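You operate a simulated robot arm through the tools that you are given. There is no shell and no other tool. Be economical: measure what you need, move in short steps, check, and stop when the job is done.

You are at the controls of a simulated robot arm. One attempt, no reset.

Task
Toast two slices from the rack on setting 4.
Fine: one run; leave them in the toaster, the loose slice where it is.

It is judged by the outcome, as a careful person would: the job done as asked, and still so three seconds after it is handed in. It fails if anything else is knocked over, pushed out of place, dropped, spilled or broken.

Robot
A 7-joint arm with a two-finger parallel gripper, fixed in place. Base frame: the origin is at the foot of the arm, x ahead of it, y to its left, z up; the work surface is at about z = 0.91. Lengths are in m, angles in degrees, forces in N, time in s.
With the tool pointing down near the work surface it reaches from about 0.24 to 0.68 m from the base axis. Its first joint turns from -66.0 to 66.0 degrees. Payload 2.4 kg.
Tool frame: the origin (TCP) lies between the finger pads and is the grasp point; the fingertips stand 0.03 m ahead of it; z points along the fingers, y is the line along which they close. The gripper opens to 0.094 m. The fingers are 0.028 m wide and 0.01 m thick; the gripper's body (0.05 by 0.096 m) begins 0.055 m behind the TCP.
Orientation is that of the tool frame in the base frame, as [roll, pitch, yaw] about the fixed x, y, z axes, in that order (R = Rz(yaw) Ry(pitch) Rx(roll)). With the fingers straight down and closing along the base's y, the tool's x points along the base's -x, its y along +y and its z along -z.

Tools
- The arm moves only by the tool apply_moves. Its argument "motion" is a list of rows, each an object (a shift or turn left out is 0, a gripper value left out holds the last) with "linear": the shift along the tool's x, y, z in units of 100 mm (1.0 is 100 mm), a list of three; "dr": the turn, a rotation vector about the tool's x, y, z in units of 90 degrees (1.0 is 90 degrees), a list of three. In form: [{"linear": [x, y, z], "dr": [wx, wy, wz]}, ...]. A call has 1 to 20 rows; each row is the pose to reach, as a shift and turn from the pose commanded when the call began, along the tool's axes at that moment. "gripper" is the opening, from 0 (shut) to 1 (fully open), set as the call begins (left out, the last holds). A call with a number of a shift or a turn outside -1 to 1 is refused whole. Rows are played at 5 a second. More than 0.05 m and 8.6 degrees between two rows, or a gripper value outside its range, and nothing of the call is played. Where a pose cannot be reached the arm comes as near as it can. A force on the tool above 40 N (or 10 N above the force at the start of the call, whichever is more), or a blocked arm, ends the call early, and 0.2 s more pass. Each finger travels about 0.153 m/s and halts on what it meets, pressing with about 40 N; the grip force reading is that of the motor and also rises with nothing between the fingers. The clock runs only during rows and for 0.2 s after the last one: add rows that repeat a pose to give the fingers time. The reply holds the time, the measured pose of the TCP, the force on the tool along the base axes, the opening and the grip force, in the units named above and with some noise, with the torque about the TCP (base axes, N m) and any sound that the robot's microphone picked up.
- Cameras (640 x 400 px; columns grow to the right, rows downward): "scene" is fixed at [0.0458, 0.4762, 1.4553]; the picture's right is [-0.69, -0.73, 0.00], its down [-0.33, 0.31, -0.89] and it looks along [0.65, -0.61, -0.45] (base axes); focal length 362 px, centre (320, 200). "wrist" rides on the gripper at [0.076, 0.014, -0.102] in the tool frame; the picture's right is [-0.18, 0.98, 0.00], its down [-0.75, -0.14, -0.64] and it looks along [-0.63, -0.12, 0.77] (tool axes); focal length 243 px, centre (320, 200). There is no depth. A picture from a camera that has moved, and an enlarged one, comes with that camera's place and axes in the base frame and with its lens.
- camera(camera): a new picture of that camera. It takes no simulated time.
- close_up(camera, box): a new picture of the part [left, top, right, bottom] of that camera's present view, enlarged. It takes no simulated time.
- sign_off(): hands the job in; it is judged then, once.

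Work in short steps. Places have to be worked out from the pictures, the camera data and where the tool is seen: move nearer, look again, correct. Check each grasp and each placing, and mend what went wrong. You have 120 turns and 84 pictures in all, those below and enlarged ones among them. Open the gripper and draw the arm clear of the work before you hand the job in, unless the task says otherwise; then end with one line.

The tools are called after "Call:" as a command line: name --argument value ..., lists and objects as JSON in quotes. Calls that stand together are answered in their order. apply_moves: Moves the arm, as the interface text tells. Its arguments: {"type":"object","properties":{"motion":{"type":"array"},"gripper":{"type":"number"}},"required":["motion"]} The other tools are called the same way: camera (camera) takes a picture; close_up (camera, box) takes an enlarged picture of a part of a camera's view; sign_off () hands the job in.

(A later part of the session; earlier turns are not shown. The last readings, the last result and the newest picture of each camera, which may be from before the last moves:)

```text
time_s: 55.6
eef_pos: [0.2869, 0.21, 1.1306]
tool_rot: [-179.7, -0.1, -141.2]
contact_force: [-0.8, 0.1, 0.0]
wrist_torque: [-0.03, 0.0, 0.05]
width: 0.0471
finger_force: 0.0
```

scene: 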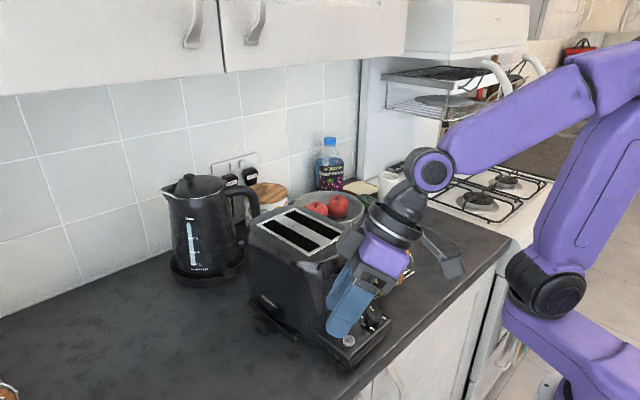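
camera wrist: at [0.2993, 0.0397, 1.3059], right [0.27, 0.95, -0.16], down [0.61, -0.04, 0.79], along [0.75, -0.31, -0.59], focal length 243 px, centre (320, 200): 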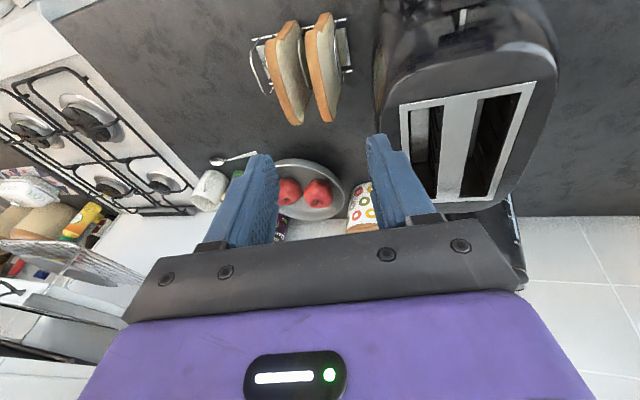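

It's vertical again. I'll raise it and square the yaw to 180.

Call:
apply_moves --motion '[{"linear": [0, 0, -0.3], "dr": [0, 0, 0.087]}, {"linear": [0, 0, -0.6], "dr": [0, 0, 0.173]}, {"linear": [0, 0, -0.9], "dr": [0, 0, 0.26]}, {"linear": [0, 0, -0.95], "dr": [0, 0, 0.346]}, {"linear": [0, 0, -0.95], "dr": [0, 0, 0.431]}, {"linear": [0, 0, -0.95], "dr": [0, 0, 0.431]}]'

Call:
camera --camera "wrist"

Call:
close_up --camera "scene" --box '[310, 240, 430, 360]'

```text
time_s: 57.0
eef_pos: [0.2878, 0.2099, 1.2268]
tool_rot: [-179.6, 0.0, 179.9]
contact_force: [-0.5, 0.1, -0.3]
wrist_torque: [-0.02, 0.01, 0.02]
width: 0.047
finger_force: 0.0
```

```text
55 pictures are left
camera wrist: at [0.2104, 0.226, 1.3282], right [0.19, 0.98, -0.01], down [0.75, -0.14, 0.64], along [0.63, -0.12, -0.77], focal length 243 px, centre (320, 200)
```

wrist: 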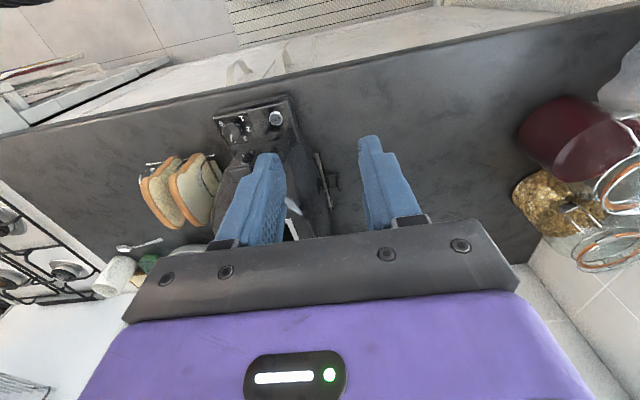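

```text
3.33 times, centred on (370, 300) of scene
camera zoom: at [0.0458, 0.4762, 1.4553], right [-0.69, -0.73, 0.0], down [-0.33, 0.31, -0.89], along [0.65, -0.61, -0.45], focal length 1205 px, centre (153, -133)
```

zoom: 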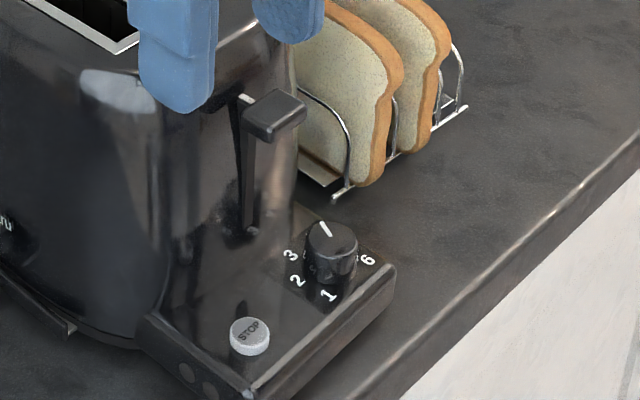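

Everything is in place and the dial is on 4. Now I'll fly high over to the rack for a top view.

Call:
apply_moves --motion '[{"linear": [-0.2, -0.2, -0.3]}, {"linear": [-0.4, -0.5, -0.5]}, {"linear": [-0.5, -0.8, -0.6]}, {"linear": [-0.5, -1.0, -0.7]}, {"linear": [-0.5, -1.0, -0.7]}]'

Call:
apply_moves --motion '[{"linear": [0, -0.4, 0]}, {"linear": [0, -0.7, 0.3]}, {"linear": [0, -1.0, 0.6]}, {"linear": [0, -1.0, 0.6]}]'

Call:
apply_moves --motion '[{"linear": [0, -0.4, 0]}, {"linear": [0, -0.7, 0]}, {"linear": [0, -0.7, 0]}]'

Call:
camera --camera "wrist"

```text
time_s: 58.2
eef_pos: [0.3387, 0.1114, 1.2948]
tool_rot: [-179.6, 0.2, -180.0]
contact_force: [0.8, 0.6, 0.5]
wrist_torque: [0.01, 0.0, -0.02]
width: 0.0472
finger_force: 0.0
```

```text
time_s: 59.2
eef_pos: [0.3393, 0.0086, 1.2356]
tool_rot: [-179.7, 0.1, 180.0]
contact_force: [-0.1, -0.5, -0.8]
wrist_torque: [-0.02, -0.02, -0.01]
width: 0.0469
finger_force: 0.0
```

```text
time_s: 60.0
eef_pos: [0.3398, -0.0597, 1.2393]
tool_rot: [-179.7, 0.1, -179.9]
contact_force: [0.1, 0.1, -0.2]
wrist_torque: [0.0, 0.0, 0.01]
width: 0.0471
finger_force: 0.1
```

```text
53 pictures are left
camera wrist: at [0.2627, -0.0437, 1.3411], right [0.18, 0.98, 0.0], down [0.75, -0.14, 0.64], along [0.63, -0.12, -0.77], focal length 243 px, centre (320, 200)
```

wrist: 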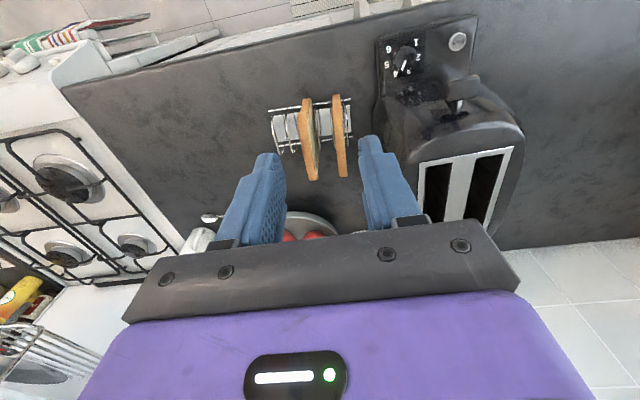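

Call:
close_up --camera "wrist" --box '[250, 80, 410, 190]'

Call:
close_up --camera "wrist" --box '[370, 10, 530, 230]'

Call:
close_up --camera "scene" --box '[240, 195, 430, 310]'

```text
3.64 times, centred on (330, 135) of wrist
camera zoom: at [0.2627, -0.0437, 1.3411], right [0.18, 0.98, 0.0], down [0.75, -0.14, 0.64], along [0.63, -0.12, -0.77], focal length 882 px, centre (284, 436)
```

zoom: 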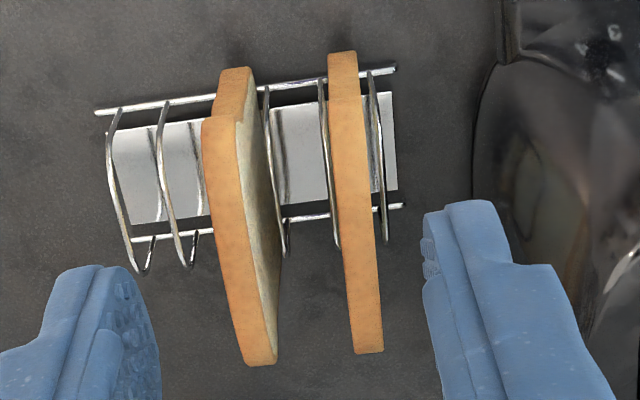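

```text
1.82 times, centred on (450, 120) of wrist
camera zoom: at [0.2627, -0.0437, 1.3411], right [0.18, 0.98, 0.0], down [0.75, -0.14, 0.64], along [0.63, -0.12, -0.77], focal length 441 px, centre (84, 346)
```

zoom: 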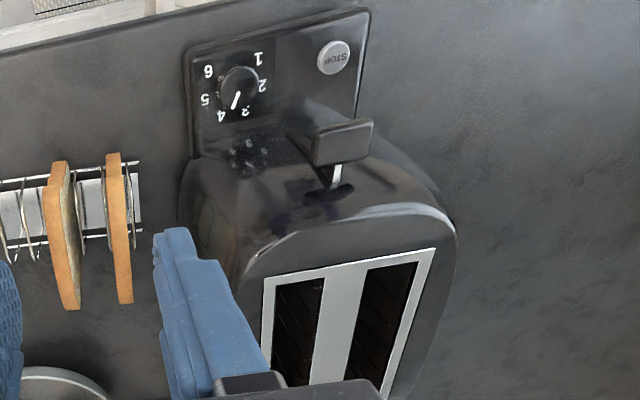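

```text
3.37 times, centred on (335, 252) of scene
camera zoom: at [0.0458, 0.4762, 1.4553], right [-0.69, -0.73, 0.0], down [-0.33, 0.31, -0.89], along [0.65, -0.61, -0.45], focal length 1218 px, centre (270, 23)
```

zoom: 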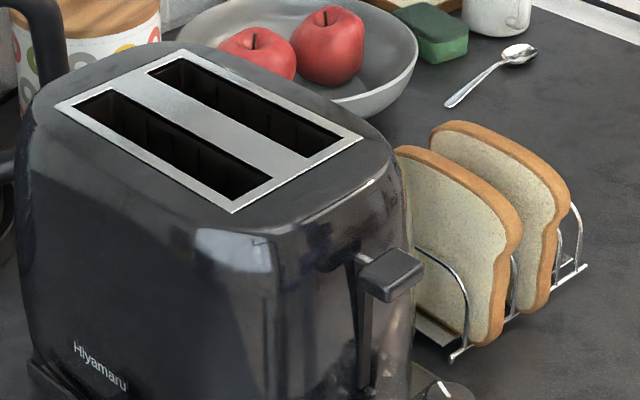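

The dial is confirmed on 4. Slice A's top is at z≈1.018, x 0.383–0.48, y≈−0.042 to −0.049 (about −4° yaw). Slice B is at y≈−0.092. The slots are centred near (0.508, 0.066) and (0.508, 0.120) with the top at z≈1.09. I'll position above slice A.

Call:
apply_moves --motion '[{"linear": [-0.3, 0.05, 0.25]}, {"linear": [-0.6, 0.1, 0.5], "dr": [0, 0, 0.02]}, {"linear": [-0.92, 0.142, 0.8], "dr": [0, 0, 0.044]}, {"linear": [-0.92, 0.142, 0.98], "dr": [0, 0, 0.044]}, {"linear": [-0.92, 0.142, 0.98], "dr": [0, 0, 0.044]}]' --gripper 0.45

Call:
camera --camera "wrist"

Call:
close_up --camera "scene" --box '[300, 150, 460, 310]'

```text
time_s: 61.2
eef_pos: [0.4317, -0.0439, 1.1391]
tool_rot: [-179.7, 0.2, 176.0]
contact_force: [0.9, 0.2, 0.6]
wrist_torque: [-0.03, 0.01, 0.01]
width: 0.0425
finger_force: 0.0
```

```text
49 pictures are left
camera wrist: at [0.3543, -0.0238, 1.2415], right [0.25, 0.97, 0.0], down [0.74, -0.19, 0.64], along [0.62, -0.17, -0.76], focal length 243 px, centre (320, 200)
```

wrist: 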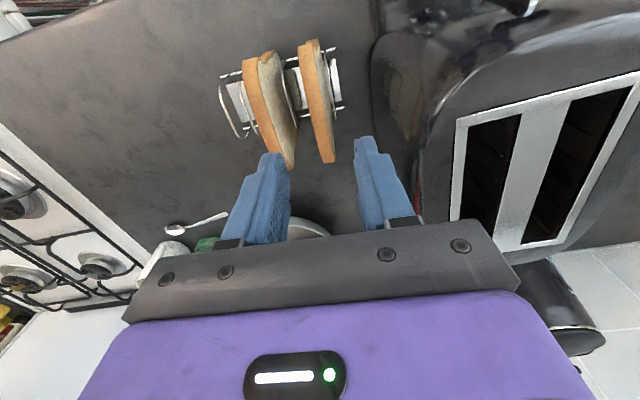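

```text
2.50 times, centred on (380, 230) of scene
camera zoom: at [0.0458, 0.4762, 1.4553], right [-0.69, -0.73, 0.0], down [-0.33, 0.31, -0.89], along [0.65, -0.61, -0.45], focal length 904 px, centre (170, 125)
```

zoom: 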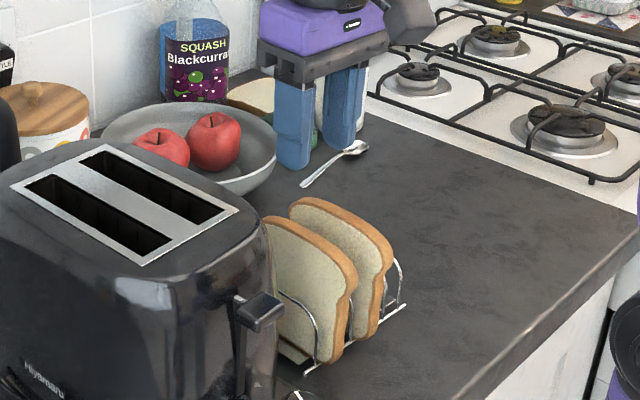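

The estimates agree. I'll narrow the opening slightly and descend, stopping just above the bread to check.

Call:
apply_moves --motion '[{"linear": [0, -0.015, 0.3]}, {"linear": [0, -0.015, 0.6]}, {"linear": [0, -0.015, 0.8]}, {"linear": [0, -0.015, 0.8]}]' --gripper 0.4

Call:
camera --camera "wrist"

Call:
close_up --camera "scene" --box '[340, 200, 440, 300]'

```text
time_s: 62.2
eef_pos: [0.4302, -0.0445, 1.0574]
tool_rot: [-179.8, 0.1, 176.0]
contact_force: [0.2, 0.6, 0.7]
wrist_torque: [0.0, 0.0, -0.01]
width: 0.0376
finger_force: 0.1
```

```text
47 pictures are left
camera wrist: at [0.3538, -0.0252, 1.1598], right [0.25, 0.97, 0.0], down [0.74, -0.19, 0.64], along [0.62, -0.17, -0.77], focal length 243 px, centre (320, 200)
```

wrist: 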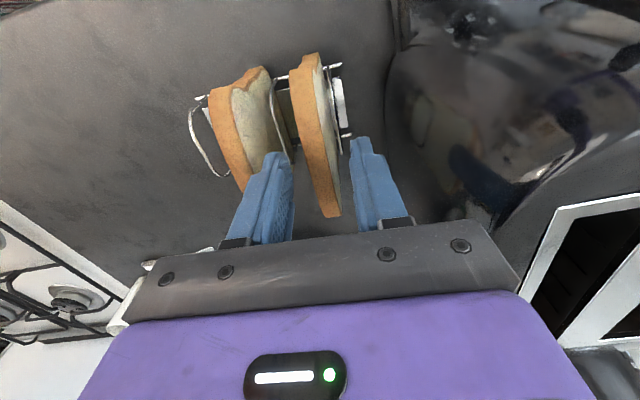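

```text
4.00 times, centred on (390, 250) of scene
camera zoom: at [0.0458, 0.4762, 1.4553], right [-0.69, -0.73, 0.0], down [-0.33, 0.31, -0.89], along [0.65, -0.61, -0.45], focal length 1446 px, centre (40, 0)
```

zoom: 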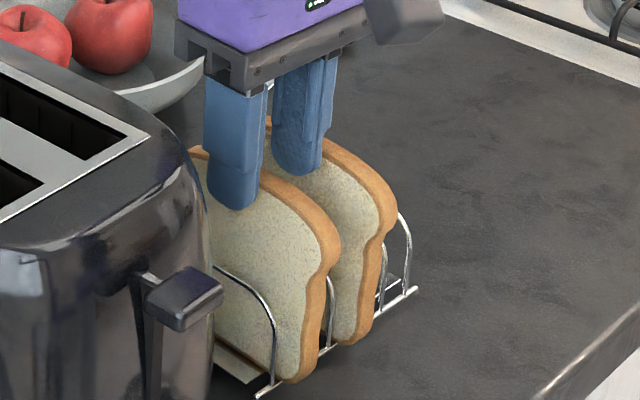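

The bread is between the fingers and slice B has about 8–11 mm of clearance. I'll go down 34 mm and close.

Call:
apply_moves --motion '[{"linear": [0, -0.02, 0.12]}, {"linear": [0, -0.02, 0.24]}, {"linear": [0, -0.02, 0.34]}, {"linear": [0, -0.02, 0.34]}]'

Call:
apply_moves --motion '[{"linear": [0, 0, 0]}, {"linear": [0, 0, 0]}, {"linear": [0, 0, 0]}]' --gripper 0.0

Call:
close_up --camera "scene" --box '[340, 200, 440, 300]'

```text
time_s: 63.2
eef_pos: [0.4287, -0.0484, 1.027]
tool_rot: [-179.8, 0.1, 176.1]
contact_force: [0.4, -0.4, -0.2]
wrist_torque: [0.01, 0.02, -0.03]
width: 0.0373
finger_force: 0.0
```

```text
time_s: 64.0
eef_pos: [0.4303, -0.0486, 1.0256]
tool_rot: [-179.7, 0.0, 176.1]
contact_force: [-0.6, 1.1, 0.7]
wrist_torque: [0.09, 0.03, 0.03]
width: 0.0164
finger_force: 39.7
```

```text
4.00 times, centred on (390, 250) of scene
camera zoom: at [0.0458, 0.4762, 1.4553], right [-0.69, -0.73, 0.0], down [-0.33, 0.31, -0.89], along [0.65, -0.61, -0.45], focal length 1446 px, centre (40, 0)
```

zoom: 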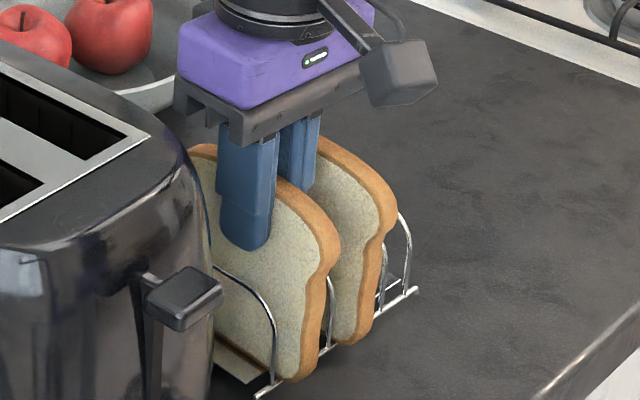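

It's gripped at 16 mm. I'll lift straight up.

Call:
apply_moves --motion '[{"linear": [0, 0, -0.2]}, {"linear": [0, 0, -0.4]}, {"linear": [0, 0, -0.7]}, {"linear": [0, 0, -1.0]}, {"linear": [0, 0, -1.0]}]'

Call:
apply_moves --motion '[{"linear": [0, 0, -0.4]}, {"linear": [0, 0, -0.8]}, {"linear": [0, 0, -1.0]}, {"linear": [0, 0, -1.0]}]'

Call:
camera --camera "scene"

Call:
camera --camera "wrist"

```text
time_s: 65.2
eef_pos: [0.4307, -0.0492, 1.1252]
tool_rot: [-179.7, 0.1, 176.0]
contact_force: [0.0, -0.2, -0.5]
wrist_torque: [0.0, -0.02, 0.0]
width: 0.0163
finger_force: 40.1
```

```text
time_s: 66.2
eef_pos: [0.4342, -0.051, 1.2238]
tool_rot: [-179.7, 0.1, 176.1]
contact_force: [0.8, -0.5, -0.5]
wrist_torque: [0.03, 0.0, 0.01]
width: 0.0162
finger_force: 39.8
```

```text
44 pictures are left
```

scene: 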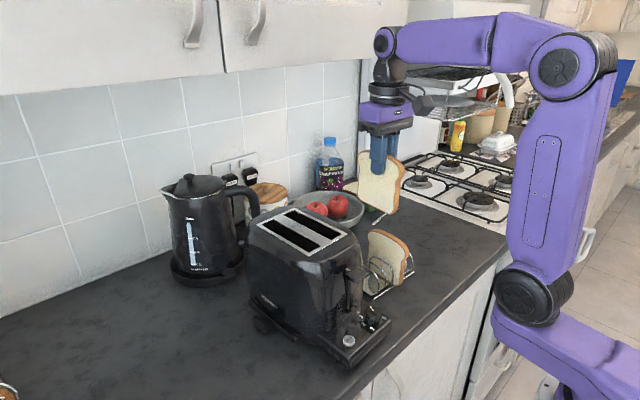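

```text
43 pictures are left
camera wrist: at [0.3571, -0.0299, 1.3258], right [0.25, 0.97, 0.0], down [0.74, -0.19, 0.64], along [0.62, -0.17, -0.76], focal length 243 px, centre (320, 200)
```

wrist: 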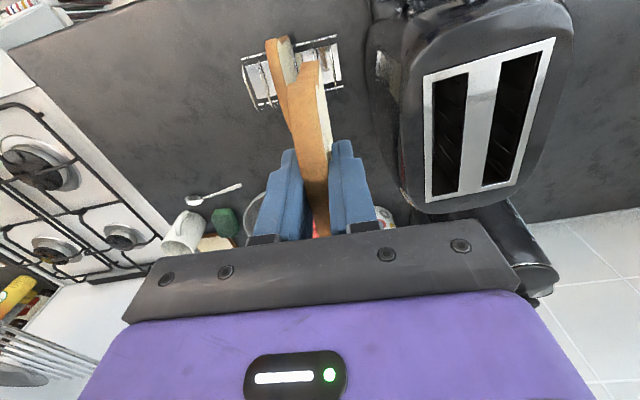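

The slice is held upright. The slots, refined from this view, are the far one centred at about (0.509, 0.1235) with ~+2° yaw and the near one at (0.509, 0.068). I'll carry the slice over the far slot.

Call:
apply_moves --motion '[{"linear": [-0.11, 0.3, -0.1], "dr": [0, 0, -0.02]}, {"linear": [-0.22, 0.6, -0.1], "dr": [0, 0, -0.04]}, {"linear": [-0.336, 0.926, -0.1], "dr": [0, 0, -0.06]}, {"linear": [-0.336, 0.926, -0.1], "dr": [0, 0, -0.06]}]'

Call:
apply_moves --motion '[{"linear": [-0.11, 0.3, 0]}, {"linear": [-0.22, 0.6, 0]}, {"linear": [-0.331, 0.837, 0]}, {"linear": [-0.331, 0.837, 0]}]'

Call:
camera --camera "wrist"

Call:
close_up --camera "scene" --box '[220, 90, 400, 270]'

```text
time_s: 67.2
eef_pos: [0.4726, 0.0419, 1.2353]
tool_rot: [-179.7, 0.1, -178.5]
contact_force: [0.2, 1.0, -0.1]
wrist_torque: [0.02, -0.01, -0.02]
width: 0.0163
finger_force: 39.9
```

```text
time_s: 68.2
eef_pos: [0.5013, 0.1286, 1.2328]
tool_rot: [-179.7, 0.1, -178.4]
contact_force: [-0.1, -0.3, 0.6]
wrist_torque: [-0.01, 0.0, 0.0]
width: 0.0162
finger_force: 39.8
```

```text
42 pictures are left
camera wrist: at [0.4237, 0.1425, 1.334], right [0.16, 0.99, 0.0], down [0.76, -0.12, 0.64], along [0.64, -0.11, -0.77], focal length 243 px, centre (320, 200)
```

wrist: 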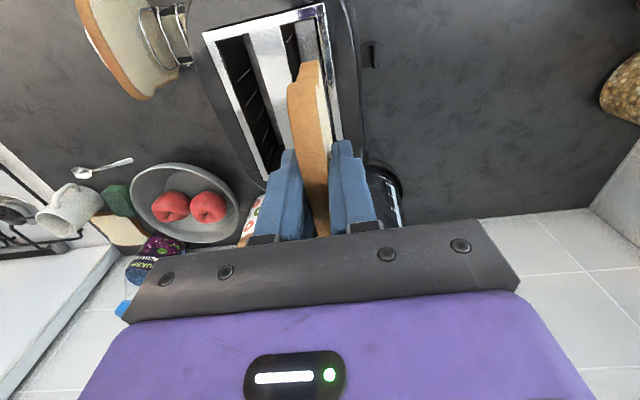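

```text
2.22 times, centred on (310, 180) of scene
camera zoom: at [0.0458, 0.4762, 1.4553], right [-0.69, -0.73, 0.0], down [-0.33, 0.31, -0.89], along [0.65, -0.61, -0.45], focal length 804 px, centre (342, 244)
```

zoom: 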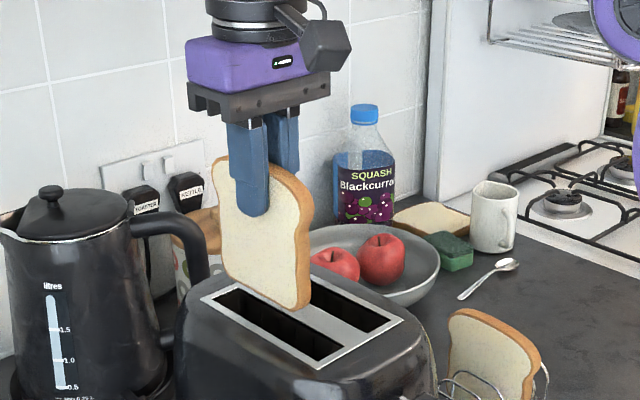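

The slice sits about 5 mm too far +y relative to the slot centre. I'll shift back 4 mm and lower until its bottom enters the slot, then check.

Call:
apply_moves --motion '[{"linear": [0, -0.045, 0]}, {"linear": [0, -0.045, 0.1]}, {"linear": [0, -0.045, 0.2]}, {"linear": [0, -0.045, 0.2]}]'

Call:
close_up --camera "wrist" --box '[190, 0, 400, 190]'

Call:
close_up --camera "scene" --box '[240, 130, 360, 270]'

```text
time_s: 69.2
eef_pos: [0.5011, 0.1225, 1.213]
tool_rot: [-179.7, 0.1, -178.5]
contact_force: [-1.0, -0.5, -0.4]
wrist_torque: [-0.03, 0.02, 0.0]
width: 0.0164
finger_force: 40.0
```

```text
2.11 times, centred on (295, 95) of wrist
camera zoom: at [0.4237, 0.1353, 1.3148], right [0.16, 0.99, -0.01], down [0.76, -0.12, 0.64], along [0.63, -0.11, -0.77], focal length 511 px, centre (373, 421)
```

zoom: 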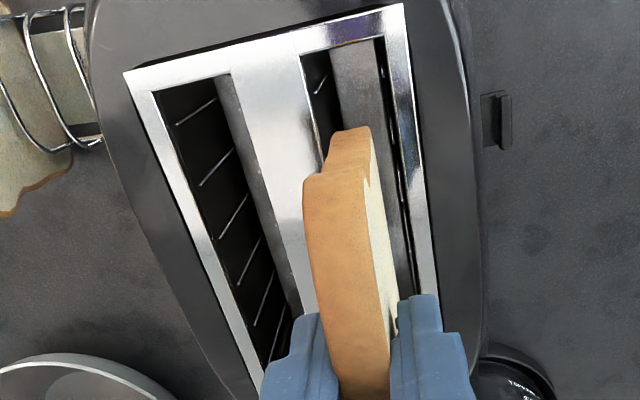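

```text
2.86 times, centred on (300, 200) of scene
camera zoom: at [0.0458, 0.4762, 1.4553], right [-0.69, -0.73, 0.0], down [-0.33, 0.31, -0.89], along [0.65, -0.61, -0.45], focal length 1033 px, centre (377, 200)
```

zoom: 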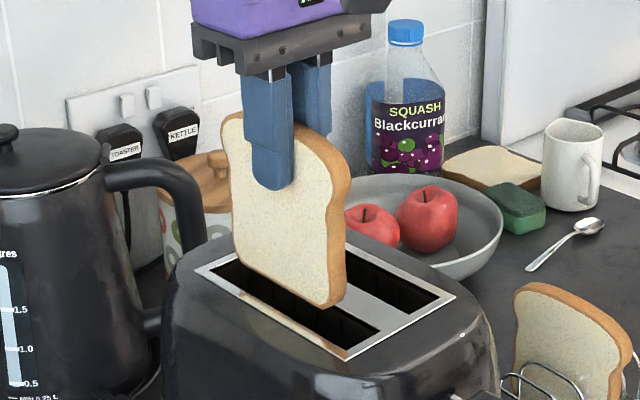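

The alignment looks right from above. I'll lower another 3 cm while watching the force.

Call:
apply_moves --motion '[{"linear": [0, 0, 0.1]}, {"linear": [0, 0, 0.2]}, {"linear": [0, 0, 0.3]}, {"linear": [0, 0, 0.3]}]'

Call:
close_up --camera "wrist" --box '[190, 0, 400, 190]'

Call:
close_up --camera "scene" --box '[240, 130, 360, 270]'

```text
time_s: 70.2
eef_pos: [0.5019, 0.1211, 1.1837]
tool_rot: [-179.7, 0.2, -178.5]
contact_force: [0.2, 0.0, -0.3]
wrist_torque: [-0.02, -0.02, -0.01]
width: 0.0161
finger_force: 40.5
```

```text
2.11 times, centred on (295, 95) of wrist
camera zoom: at [0.4239, 0.1346, 1.2854], right [0.16, 0.99, 0.0], down [0.76, -0.12, 0.64], along [0.64, -0.11, -0.77], focal length 511 px, centre (373, 421)
```

zoom: 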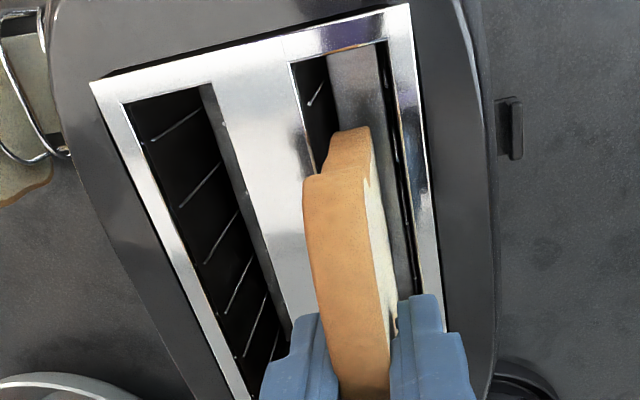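

```text
2.86 times, centred on (300, 200) of scene
camera zoom: at [0.0458, 0.4762, 1.4553], right [-0.69, -0.73, 0.0], down [-0.33, 0.31, -0.89], along [0.65, -0.61, -0.45], focal length 1033 px, centre (377, 200)
```

zoom: 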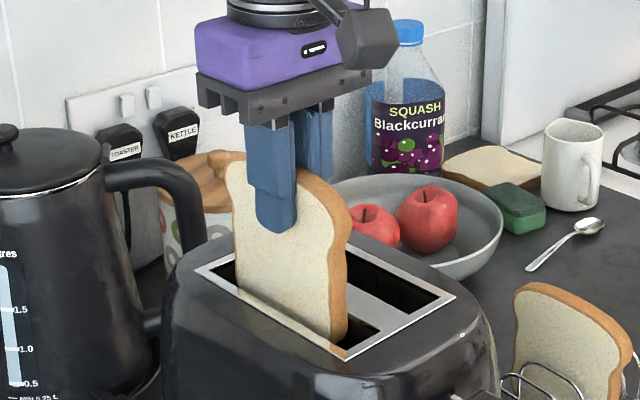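

The slice is in the slot with no contact force. I'll continue down until the fingertips are just above the toaster top.

Call:
apply_moves --motion '[{"linear": [0, 0, 0.13]}, {"linear": [0, 0, 0.26]}, {"linear": [0, 0, 0.39]}, {"linear": [0, 0, 0.5]}, {"linear": [0, 0, 0.5]}]'

Call:
close_up --camera "scene" --box '[240, 130, 360, 270]'

```text
time_s: 71.4
eef_pos: [0.4997, 0.1202, 1.134]
tool_rot: [-179.7, 0.2, -178.5]
contact_force: [0.0, -1.1, 0.1]
wrist_torque: [-0.01, 0.04, -0.02]
width: 0.0165
finger_force: 39.8
```

```text
2.86 times, centred on (300, 200) of scene
camera zoom: at [0.0458, 0.4762, 1.4553], right [-0.69, -0.73, 0.0], down [-0.33, 0.31, -0.89], along [0.65, -0.61, -0.45], focal length 1033 px, centre (377, 200)
```

zoom: 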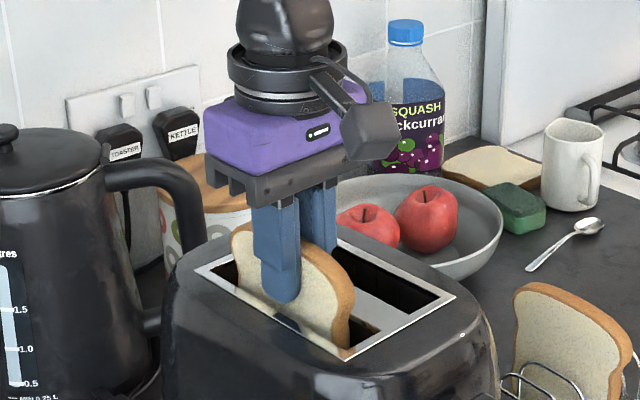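

The slice is about 6 cm in with the fingertips near the frame. I'll lower 4 mm more and open slightly to release.

Call:
apply_moves --motion '[{"linear": [0, 0, 0.04]}, {"linear": [0, 0, 0.04]}]'

Call:
apply_moves --motion '[{"linear": [0, 0, 0]}, {"linear": [0, 0, 0]}, {"linear": [0, 0, 0]}]' --gripper 0.4

Call:
apply_moves --motion '[{"linear": [0, 0, -0.3]}, {"linear": [0, 0, -0.6]}, {"linear": [0, 0, -0.95]}, {"linear": [0, 0, -0.95]}]'

Call:
close_up --camera "scene" --box '[230, 130, 430, 310]'

Call:
camera --camera "wrist"

```text
time_s: 72.0
eef_pos: [0.5008, 0.1205, 1.1289]
tool_rot: [-179.7, 0.0, -178.5]
contact_force: [0.9, 0.3, 0.7]
wrist_torque: [-0.02, -0.02, 0.04]
width: 0.0163
finger_force: 40.3
```

```text
time_s: 72.8
eef_pos: [0.5006, 0.1216, 1.1303]
tool_rot: [-179.7, 0.1, -178.5]
contact_force: [0.1, 0.2, 0.0]
wrist_torque: [-0.01, -0.04, 0.0]
width: 0.0375
finger_force: 0.0
```

```text
time_s: 73.8
eef_pos: [0.4999, 0.1212, 1.2248]
tool_rot: [-179.7, 0.1, -178.5]
contact_force: [0.9, -0.2, 0.0]
wrist_torque: [0.01, -0.02, 0.03]
width: 0.0376
finger_force: 0.0
```

```text
2.22 times, centred on (330, 220) of scene
camera zoom: at [0.0458, 0.4762, 1.4553], right [-0.69, -0.73, 0.0], down [-0.33, 0.31, -0.89], along [0.65, -0.61, -0.45], focal length 804 px, centre (298, 156)
```

zoom: 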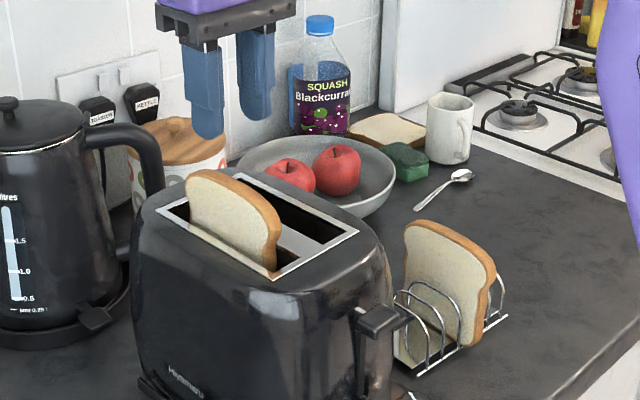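

```text
34 pictures are left
camera wrist: at [0.4219, 0.1341, 1.326], right [0.16, 0.99, -0.01], down [0.76, -0.12, 0.64], along [0.63, -0.11, -0.77], focal length 243 px, centre (320, 200)
```

wrist: 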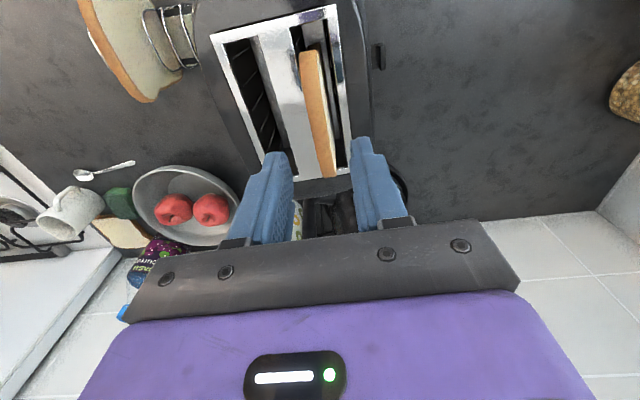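

Slice one stands in the far slot. Now back to the rack for slice B.

Call:
apply_moves --motion '[{"linear": [0.1, -0.33, 0]}, {"linear": [0.22, -0.66, 0]}, {"linear": [0.326, -0.992, 0]}, {"linear": [0.326, -0.992, 0]}]' --gripper 0.4

Call:
apply_moves --motion '[{"linear": [0.14, -0.33, 0], "dr": [0, 0, 0.02]}, {"linear": [0.28, -0.66, 0], "dr": [0, 0, 0.04]}, {"linear": [0.406, -0.98, 0], "dr": [0, 0, 0.06]}, {"linear": [0.406, -0.98, 0], "dr": [0, 0, 0.06]}]'

Call:
apply_moves --motion '[{"linear": [0, -0.14, 0.3]}, {"linear": [0, -0.14, 0.6]}, {"linear": [0, -0.14, 0.9]}, {"linear": [0, -0.14, 0.9]}]'

Call:
camera --camera "wrist"

```text
time_s: 74.8
eef_pos: [0.4703, 0.0208, 1.2273]
tool_rot: [-179.7, 0.2, -178.5]
contact_force: [0.5, -0.1, 0.8]
wrist_torque: [0.03, 0.04, -0.03]
width: 0.0377
finger_force: 0.1
```

```text
time_s: 75.8
eef_pos: [0.433, -0.078, 1.2281]
tool_rot: [-179.8, 0.1, 176.0]
contact_force: [0.0, 0.3, -0.3]
wrist_torque: [-0.03, -0.01, 0.03]
width: 0.0376
finger_force: 0.0
```

```text
time_s: 76.8
eef_pos: [0.4318, -0.092, 1.1359]
tool_rot: [-179.7, 0.1, 176.1]
contact_force: [0.1, 0.0, -0.2]
wrist_torque: [0.02, -0.01, -0.01]
width: 0.0377
finger_force: 0.1
```

```text
33 pictures are left
camera wrist: at [0.3554, -0.072, 1.2382], right [0.25, 0.97, 0.0], down [0.74, -0.19, 0.64], along [0.62, -0.17, -0.76], focal length 243 px, centre (320, 200)
```

wrist: 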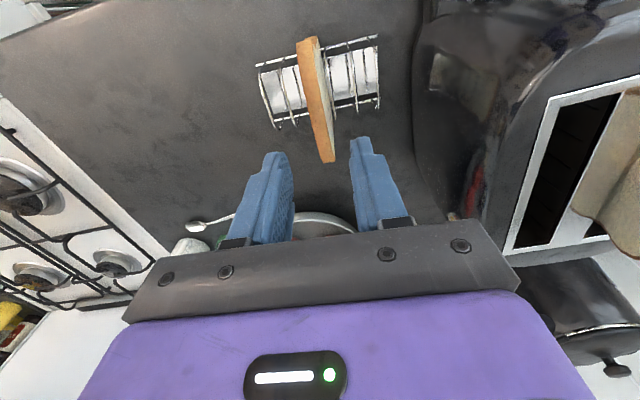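

Slice B is centred at y≈−0.095. I'll shift −3 mm, descend in two stages and close.

Call:
apply_moves --motion '[{"linear": [0, -0.03, 0.3]}, {"linear": [0, -0.03, 0.6]}, {"linear": [0, -0.03, 0.8]}, {"linear": [0, -0.03, 0.8]}]'

Call:
camera --camera "wrist"

```text
time_s: 77.8
eef_pos: [0.4339, -0.0984, 1.0565]
tool_rot: [-179.7, 0.2, 176.1]
contact_force: [0.2, -0.1, -0.1]
wrist_torque: [0.01, -0.02, 0.01]
width: 0.0375
finger_force: 0.1
```

```text
32 pictures are left
camera wrist: at [0.3576, -0.0784, 1.1585], right [0.25, 0.97, 0.0], down [0.74, -0.19, 0.64], along [0.62, -0.17, -0.76], focal length 243 px, centre (320, 200)
```

wrist: 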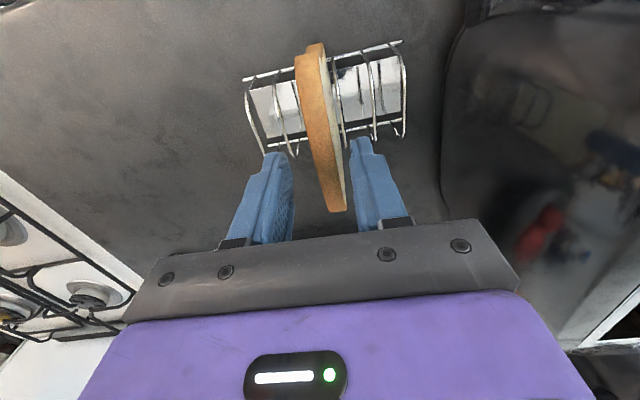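

Call:
apply_moves --motion '[{"linear": [0, 0.02, 0.12]}, {"linear": [0, 0.02, 0.24]}, {"linear": [0, 0.02, 0.33]}, {"linear": [0, 0.02, 0.33]}]'

Call:
apply_moves --motion '[{"linear": [0, 0, 0]}, {"linear": [0, 0, 0]}, {"linear": [0, 0, 0]}]' --gripper 0.0

Call:
apply_moves --motion '[{"linear": [0, 0, -0.2]}, {"linear": [0, 0, -0.4]}, {"linear": [0, 0, -0.7]}, {"linear": [0, 0, -1.0]}, {"linear": [0, 0, -1.0]}]'

Call:
apply_moves --motion '[{"linear": [0, 0, -0.4]}, {"linear": [0, 0, -0.8]}, {"linear": [0, 0, -1.0]}, {"linear": [0, 0, -1.0]}]'

Call:
camera --camera "scene"

Call:
camera --camera "wrist"

```text
time_s: 78.8
eef_pos: [0.4319, -0.095, 1.0235]
tool_rot: [-179.7, 0.1, 176.1]
contact_force: [-1.1, 0.1, 0.6]
wrist_torque: [-0.01, -0.02, 0.02]
width: 0.0375
finger_force: 0.0
```

```text
time_s: 79.6
eef_pos: [0.4321, -0.0956, 1.0242]
tool_rot: [-179.7, 0.1, 176.1]
contact_force: [0.4, -0.5, 0.5]
wrist_torque: [0.02, -0.01, 0.01]
width: 0.0164
finger_force: 40.1
```

```text
time_s: 80.8
eef_pos: [0.4316, -0.0912, 1.1235]
tool_rot: [-179.7, 0.2, 176.1]
contact_force: [-0.4, 1.0, -0.7]
wrist_torque: [-0.02, -0.03, -0.01]
width: 0.0163
finger_force: 40.3
```

```text
time_s: 81.8
eef_pos: [0.4318, -0.0917, 1.2263]
tool_rot: [-179.6, 0.0, 176.1]
contact_force: [-0.7, 0.3, -0.3]
wrist_torque: [0.01, -0.01, -0.03]
width: 0.0164
finger_force: 39.8
```

```text
31 pictures are left
```

scene: 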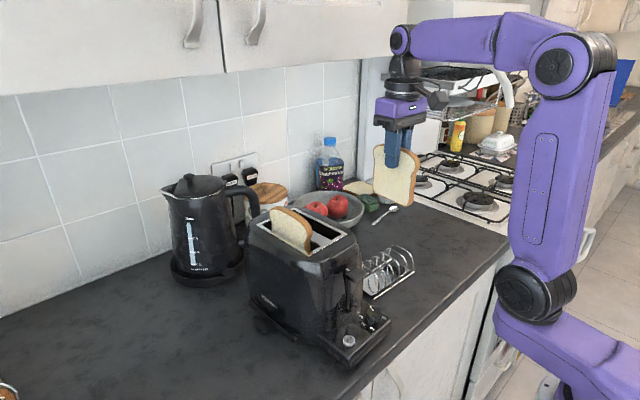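

```text
30 pictures are left
camera wrist: at [0.3553, -0.0709, 1.3281], right [0.25, 0.97, 0.0], down [0.74, -0.19, 0.64], along [0.62, -0.17, -0.76], focal length 243 px, centre (320, 200)
```

wrist: 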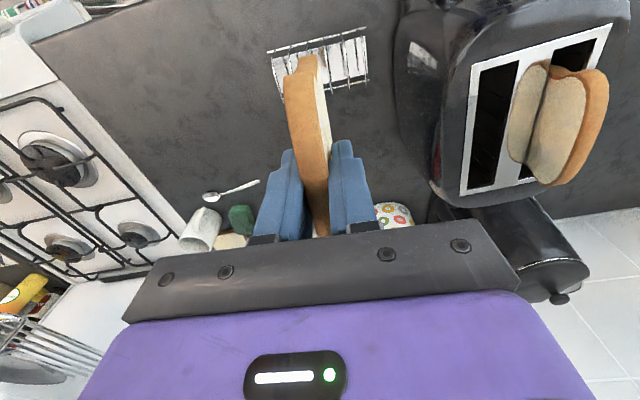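

Slice B is held and the rack is undisturbed. I'll carry it over the near slot at (0.504, 0.066).

Call:
apply_moves --motion '[{"linear": [-0.11, 0.27, -0.1], "dr": [0, 0, -0.02]}, {"linear": [-0.22, 0.55, -0.1], "dr": [0, 0, -0.04]}, {"linear": [-0.343, 0.826, -0.1], "dr": [0, 0, -0.06]}, {"linear": [-0.343, 0.826, -0.1], "dr": [0, 0, -0.06]}]'

Call:
apply_moves --motion '[{"linear": [-0.11, 0.27, 0]}, {"linear": [-0.22, 0.55, 0]}, {"linear": [-0.34, 0.747, 0]}, {"linear": [-0.34, 0.747, 0]}, {"linear": [-0.34, 0.747, 0]}]'

Call:
camera --camera "wrist"

Call:
close_up --camera "scene" --box '[240, 130, 380, 270]'

```text
time_s: 82.8
eef_pos: [0.4722, -0.01, 1.2332]
tool_rot: [-179.8, 0.1, -178.5]
contact_force: [-0.1, 0.7, 0.3]
wrist_torque: [0.0, 0.0, -0.03]
width: 0.0165
finger_force: 39.5
```

```text
time_s: 84.0
eef_pos: [0.5035, 0.0627, 1.2321]
tool_rot: [-179.7, 0.0, -178.6]
contact_force: [0.7, -0.1, -1.2]
wrist_torque: [-0.01, -0.06, -0.01]
width: 0.0162
finger_force: 40.0
```

```text
29 pictures are left
camera wrist: at [0.4264, 0.0765, 1.3343], right [0.16, 0.99, -0.01], down [0.76, -0.12, 0.64], along [0.63, -0.11, -0.77], focal length 243 px, centre (320, 200)
```

wrist: 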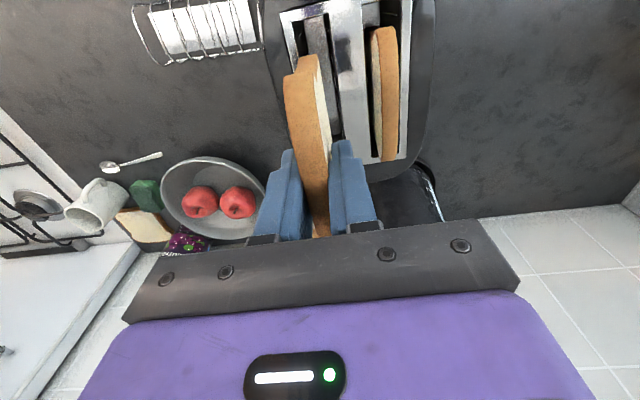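

```text
2.86 times, centred on (310, 200) of scene
camera zoom: at [0.0458, 0.4762, 1.4553], right [-0.69, -0.73, 0.0], down [-0.33, 0.31, -0.89], along [0.65, -0.61, -0.45], focal length 1033 px, centre (349, 200)
```

zoom: 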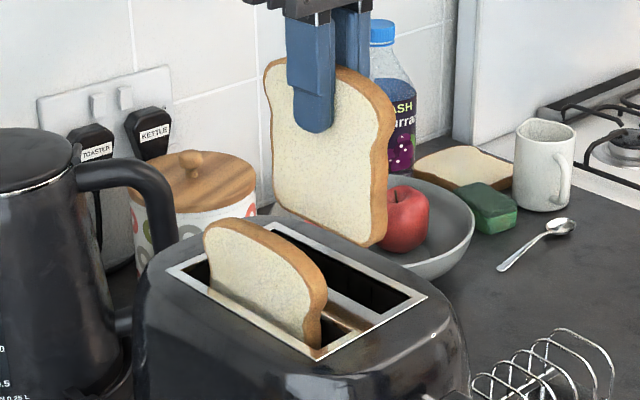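

Slot two's centre is at y≈0.066, so I'll shift +3.5 mm and lower 5 cm, then check.

Call:
apply_moves --motion '[{"linear": [0, 0.035, 0]}, {"linear": [0, 0.035, 0.15]}, {"linear": [0, 0.035, 0.3]}, {"linear": [0, 0.035, 0.45]}, {"linear": [0, 0.035, 0.45]}]'

Call:
close_up --camera "wrist" --box '[220, 0, 430, 190]'

Call:
close_up --camera "scene" --box '[240, 130, 380, 270]'

```text
time_s: 85.2
eef_pos: [0.505, 0.0667, 1.187]
tool_rot: [-179.7, 0.2, -178.5]
contact_force: [-0.5, 0.2, -0.9]
wrist_torque: [-0.03, 0.01, 0.02]
width: 0.0162
finger_force: 40.1
```

```text
2.11 times, centred on (325, 95) of wrist
camera zoom: at [0.4268, 0.0788, 1.2888], right [0.16, 0.99, 0.0], down [0.76, -0.12, 0.64], along [0.64, -0.11, -0.76], focal length 511 px, centre (310, 421)
```

zoom: 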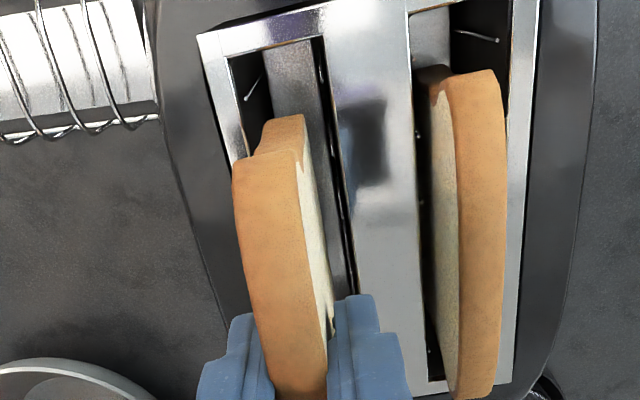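

```text
2.86 times, centred on (310, 200) of scene
camera zoom: at [0.0458, 0.4762, 1.4553], right [-0.69, -0.73, 0.0], down [-0.33, 0.31, -0.89], along [0.65, -0.61, -0.45], focal length 1033 px, centre (349, 200)
```

zoom: 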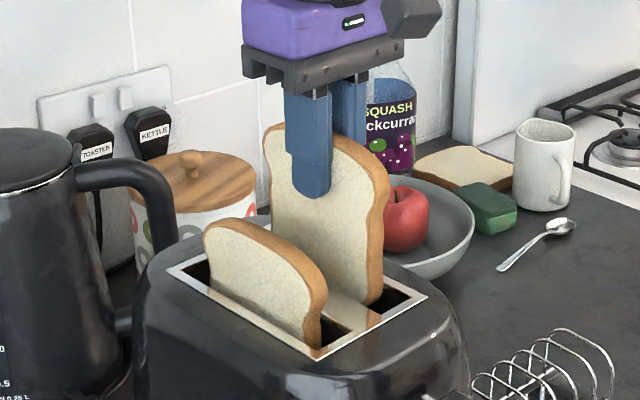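

It's in slot two with no contact force. I'll lower the rest of the way, release and retreat up.

Call:
apply_moves --motion '[{"linear": [0, 0, 0.15]}, {"linear": [0, 0, 0.3]}, {"linear": [0, 0, 0.45]}, {"linear": [0, 0, 0.57]}, {"linear": [0, 0, 0.57]}]'

Call:
apply_moves --motion '[{"linear": [0, 0, 0]}, {"linear": [0, 0, 0]}, {"linear": [0, 0, 0]}]' --gripper 0.4

Call:
apply_moves --motion '[{"linear": [0, 0, -0.3]}, {"linear": [0, 0, -0.6]}, {"linear": [0, 0, -0.95]}, {"linear": [0, 0, -0.95]}]'

Call:
close_up --camera "scene" --box '[230, 150, 430, 370]'

```text
time_s: 86.4
eef_pos: [0.5051, 0.0663, 1.1296]
tool_rot: [-179.7, 0.0, -178.5]
contact_force: [0.4, -0.2, 1.0]
wrist_torque: [-0.01, 0.0, -0.03]
width: 0.0163
finger_force: 40.2
```

```text
time_s: 87.2
eef_pos: [0.5054, 0.0662, 1.1312]
tool_rot: [-179.7, 0.1, -178.5]
contact_force: [-0.4, 0.3, 0.1]
wrist_torque: [0.03, 0.02, -0.01]
width: 0.0378
finger_force: 0.1
```

```text
time_s: 88.2
eef_pos: [0.5044, 0.0659, 1.2244]
tool_rot: [-179.7, 0.1, -178.6]
contact_force: [-0.4, 0.4, -0.1]
wrist_torque: [-0.01, 0.02, 0.01]
width: 0.0375
finger_force: 0.0
```

```text
1.82 times, centred on (330, 260) of scene
camera zoom: at [0.0458, 0.4762, 1.4553], right [-0.69, -0.73, 0.0], down [-0.33, 0.31, -0.89], along [0.65, -0.61, -0.45], focal length 658 px, centre (302, 91)
```

zoom: 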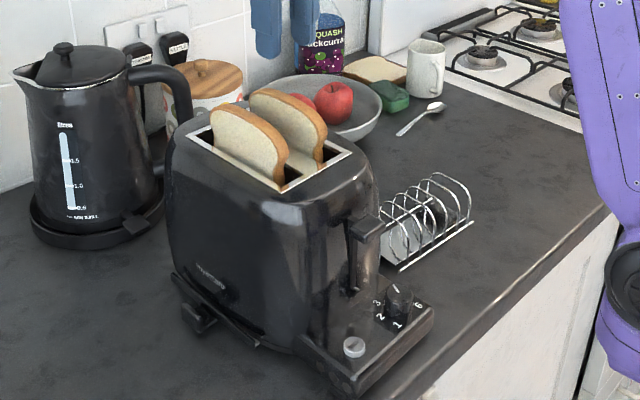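

Both slices are standing in the slots, the rack is empty and the dial is on 4. Next is the lever, whose handle top is at about x 0.356–0.375, y 0.076–0.108, z≈1.064. I'll bring the closed fingers above it.

Call:
apply_moves --motion '[{"linear": [0.4, 0.1, 0]}, {"linear": [0.8, 0.2, 0]}, {"linear": [1.0, 0.26, 0]}, {"linear": [1.0, 0.26, 0]}]' --gripper 0.0

Call:
apply_moves --motion '[{"linear": [0.44, 0.03, 0.2]}, {"linear": [0.44, 0.03, 0.6]}, {"linear": [0.44, 0.03, 0.98]}, {"linear": [0.44, 0.03, 0.98]}]'

Call:
camera --camera "wrist"

Call:
close_up --camera "scene" --box '[280, 200, 440, 370]'

```text
time_s: 89.2
eef_pos: [0.402, 0.0889, 1.2275]
tool_rot: [-179.7, 0.1, -178.6]
contact_force: [0.0, 0.4, 0.4]
wrist_torque: [0.01, -0.01, 0.02]
width: 0.0003
finger_force: 33.0
```

```text
time_s: 90.2
eef_pos: [0.3608, 0.0908, 1.1276]
tool_rot: [-179.7, 0.1, -178.5]
contact_force: [-0.4, 0.0, 0.2]
wrist_torque: [0.02, 0.03, -0.01]
width: 0.0001
finger_force: 32.7
```

```text
24 pictures are left
camera wrist: at [0.2833, 0.1036, 1.2283], right [0.16, 0.99, 0.0], down [0.76, -0.12, 0.64], along [0.64, -0.11, -0.77], focal length 243 px, centre (320, 200)
```

wrist: 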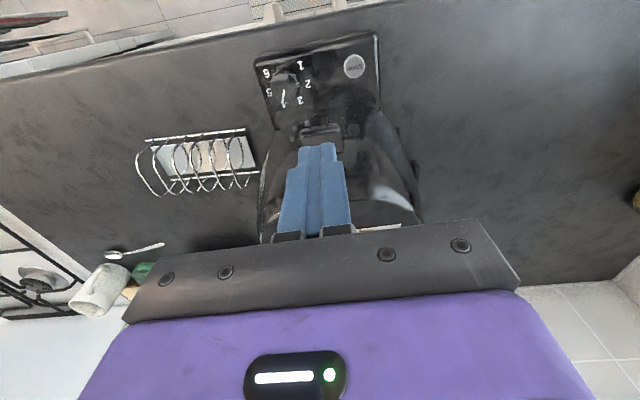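

```text
2.35 times, centred on (360, 285) of scene
camera zoom: at [0.0458, 0.4762, 1.4553], right [-0.69, -0.73, 0.0], down [-0.33, 0.31, -0.89], along [0.65, -0.61, -0.45], focal length 851 px, centre (226, 0)
```

zoom: 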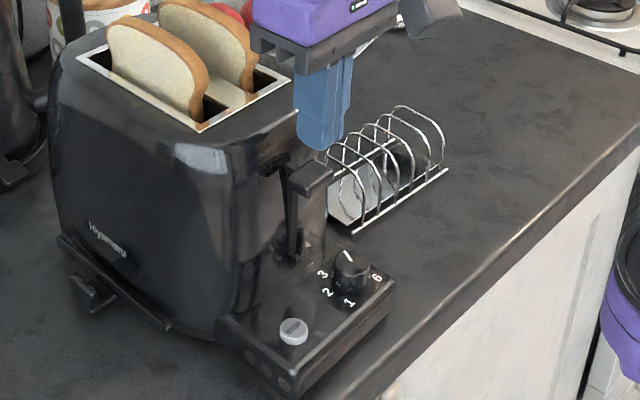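

The fingers are aligned over the handle. I'll lower to touch it, then push it down.

Call:
apply_moves --motion '[{"linear": [0, 0, 0.15]}, {"linear": [0, 0, 0.3]}, {"linear": [0, 0, 0.4]}, {"linear": [0, 0, 0.5]}, {"linear": [0, 0, 0.5]}]'

Call:
close_up --camera "scene" --box '[280, 200, 440, 370]'

```text
time_s: 91.4
eef_pos: [0.3604, 0.0907, 1.0774]
tool_rot: [-179.7, 0.1, -178.5]
contact_force: [0.4, 0.7, 0.4]
wrist_torque: [-0.01, -0.02, -0.01]
width: 0.0
finger_force: 33.3
```

```text
2.35 times, centred on (360, 285) of scene
camera zoom: at [0.0458, 0.4762, 1.4553], right [-0.69, -0.73, 0.0], down [-0.33, 0.31, -0.89], along [0.65, -0.61, -0.45], focal length 851 px, centre (226, 0)
```

zoom: 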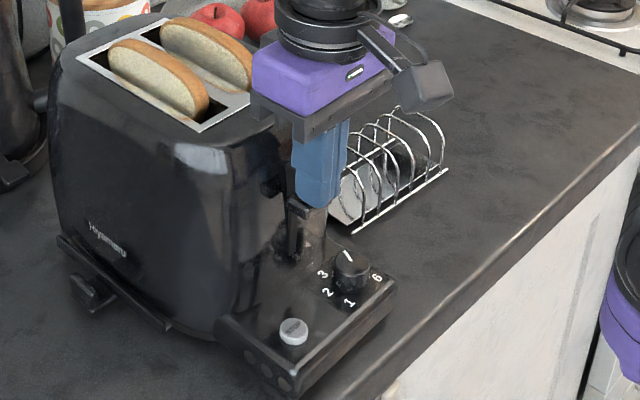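

The lever and slices are going down. I'll keep pressing in steps, watching the force and the gripper body's clearance to the toaster.

Call:
apply_moves --motion '[{"linear": [0, 0, 0.1]}, {"linear": [0, 0, 0.2]}, {"linear": [0, 0, 0.25]}, {"linear": [0, 0, 0.25]}]'

Call:
close_up --camera "scene" --box '[280, 200, 440, 370]'

```text
time_s: 92.4
eef_pos: [0.3613, 0.0923, 1.0519]
tool_rot: [-179.8, 0.2, -178.4]
contact_force: [-1.0, 1.3, 2.0]
wrist_torque: [0.02, 0.03, 0.01]
width: 0.0001
finger_force: 32.9
```

```text
2.35 times, centred on (360, 285) of scene
camera zoom: at [0.0457, 0.4762, 1.4553], right [-0.69, -0.73, 0.0], down [-0.33, 0.31, -0.89], along [0.65, -0.61, -0.45], focal length 851 px, centre (226, 0)
```

zoom: 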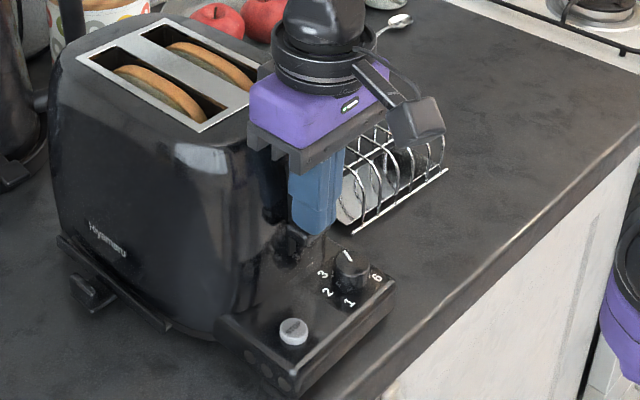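

Call:
apply_moves --motion '[{"linear": [-0.0, 0, 0.05]}, {"linear": [0, 0, 0.1]}, {"linear": [0, 0, 0.15]}, {"linear": [0, 0, 0.2]}, {"linear": [0, 0, 0.2]}]'

Call:
close_up --camera "scene" --box '[280, 200, 440, 370]'

```text
time_s: 93.6
eef_pos: [0.3594, 0.092, 1.0336]
tool_rot: [-179.8, 0.4, -178.5]
contact_force: [-3.6, -1.0, 15.8]
wrist_torque: [0.38, -0.91, -0.01]
width: 0.0
finger_force: 33.0
```

```text
2.35 times, centred on (360, 285) of scene
camera zoom: at [0.0455, 0.4761, 1.4553], right [-0.69, -0.73, 0.0], down [-0.33, 0.31, -0.89], along [0.65, -0.61, -0.45], focal length 851 px, centre (226, 0)
```

zoom: 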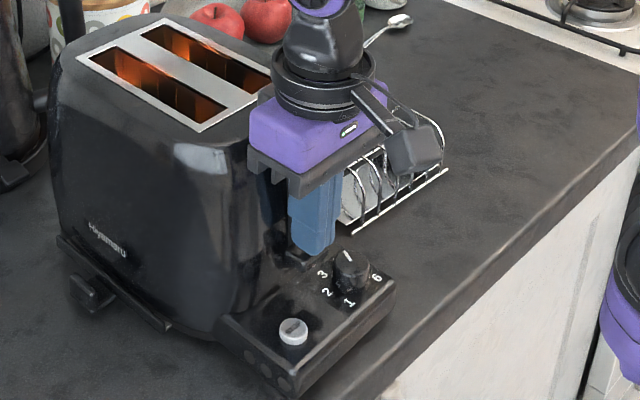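

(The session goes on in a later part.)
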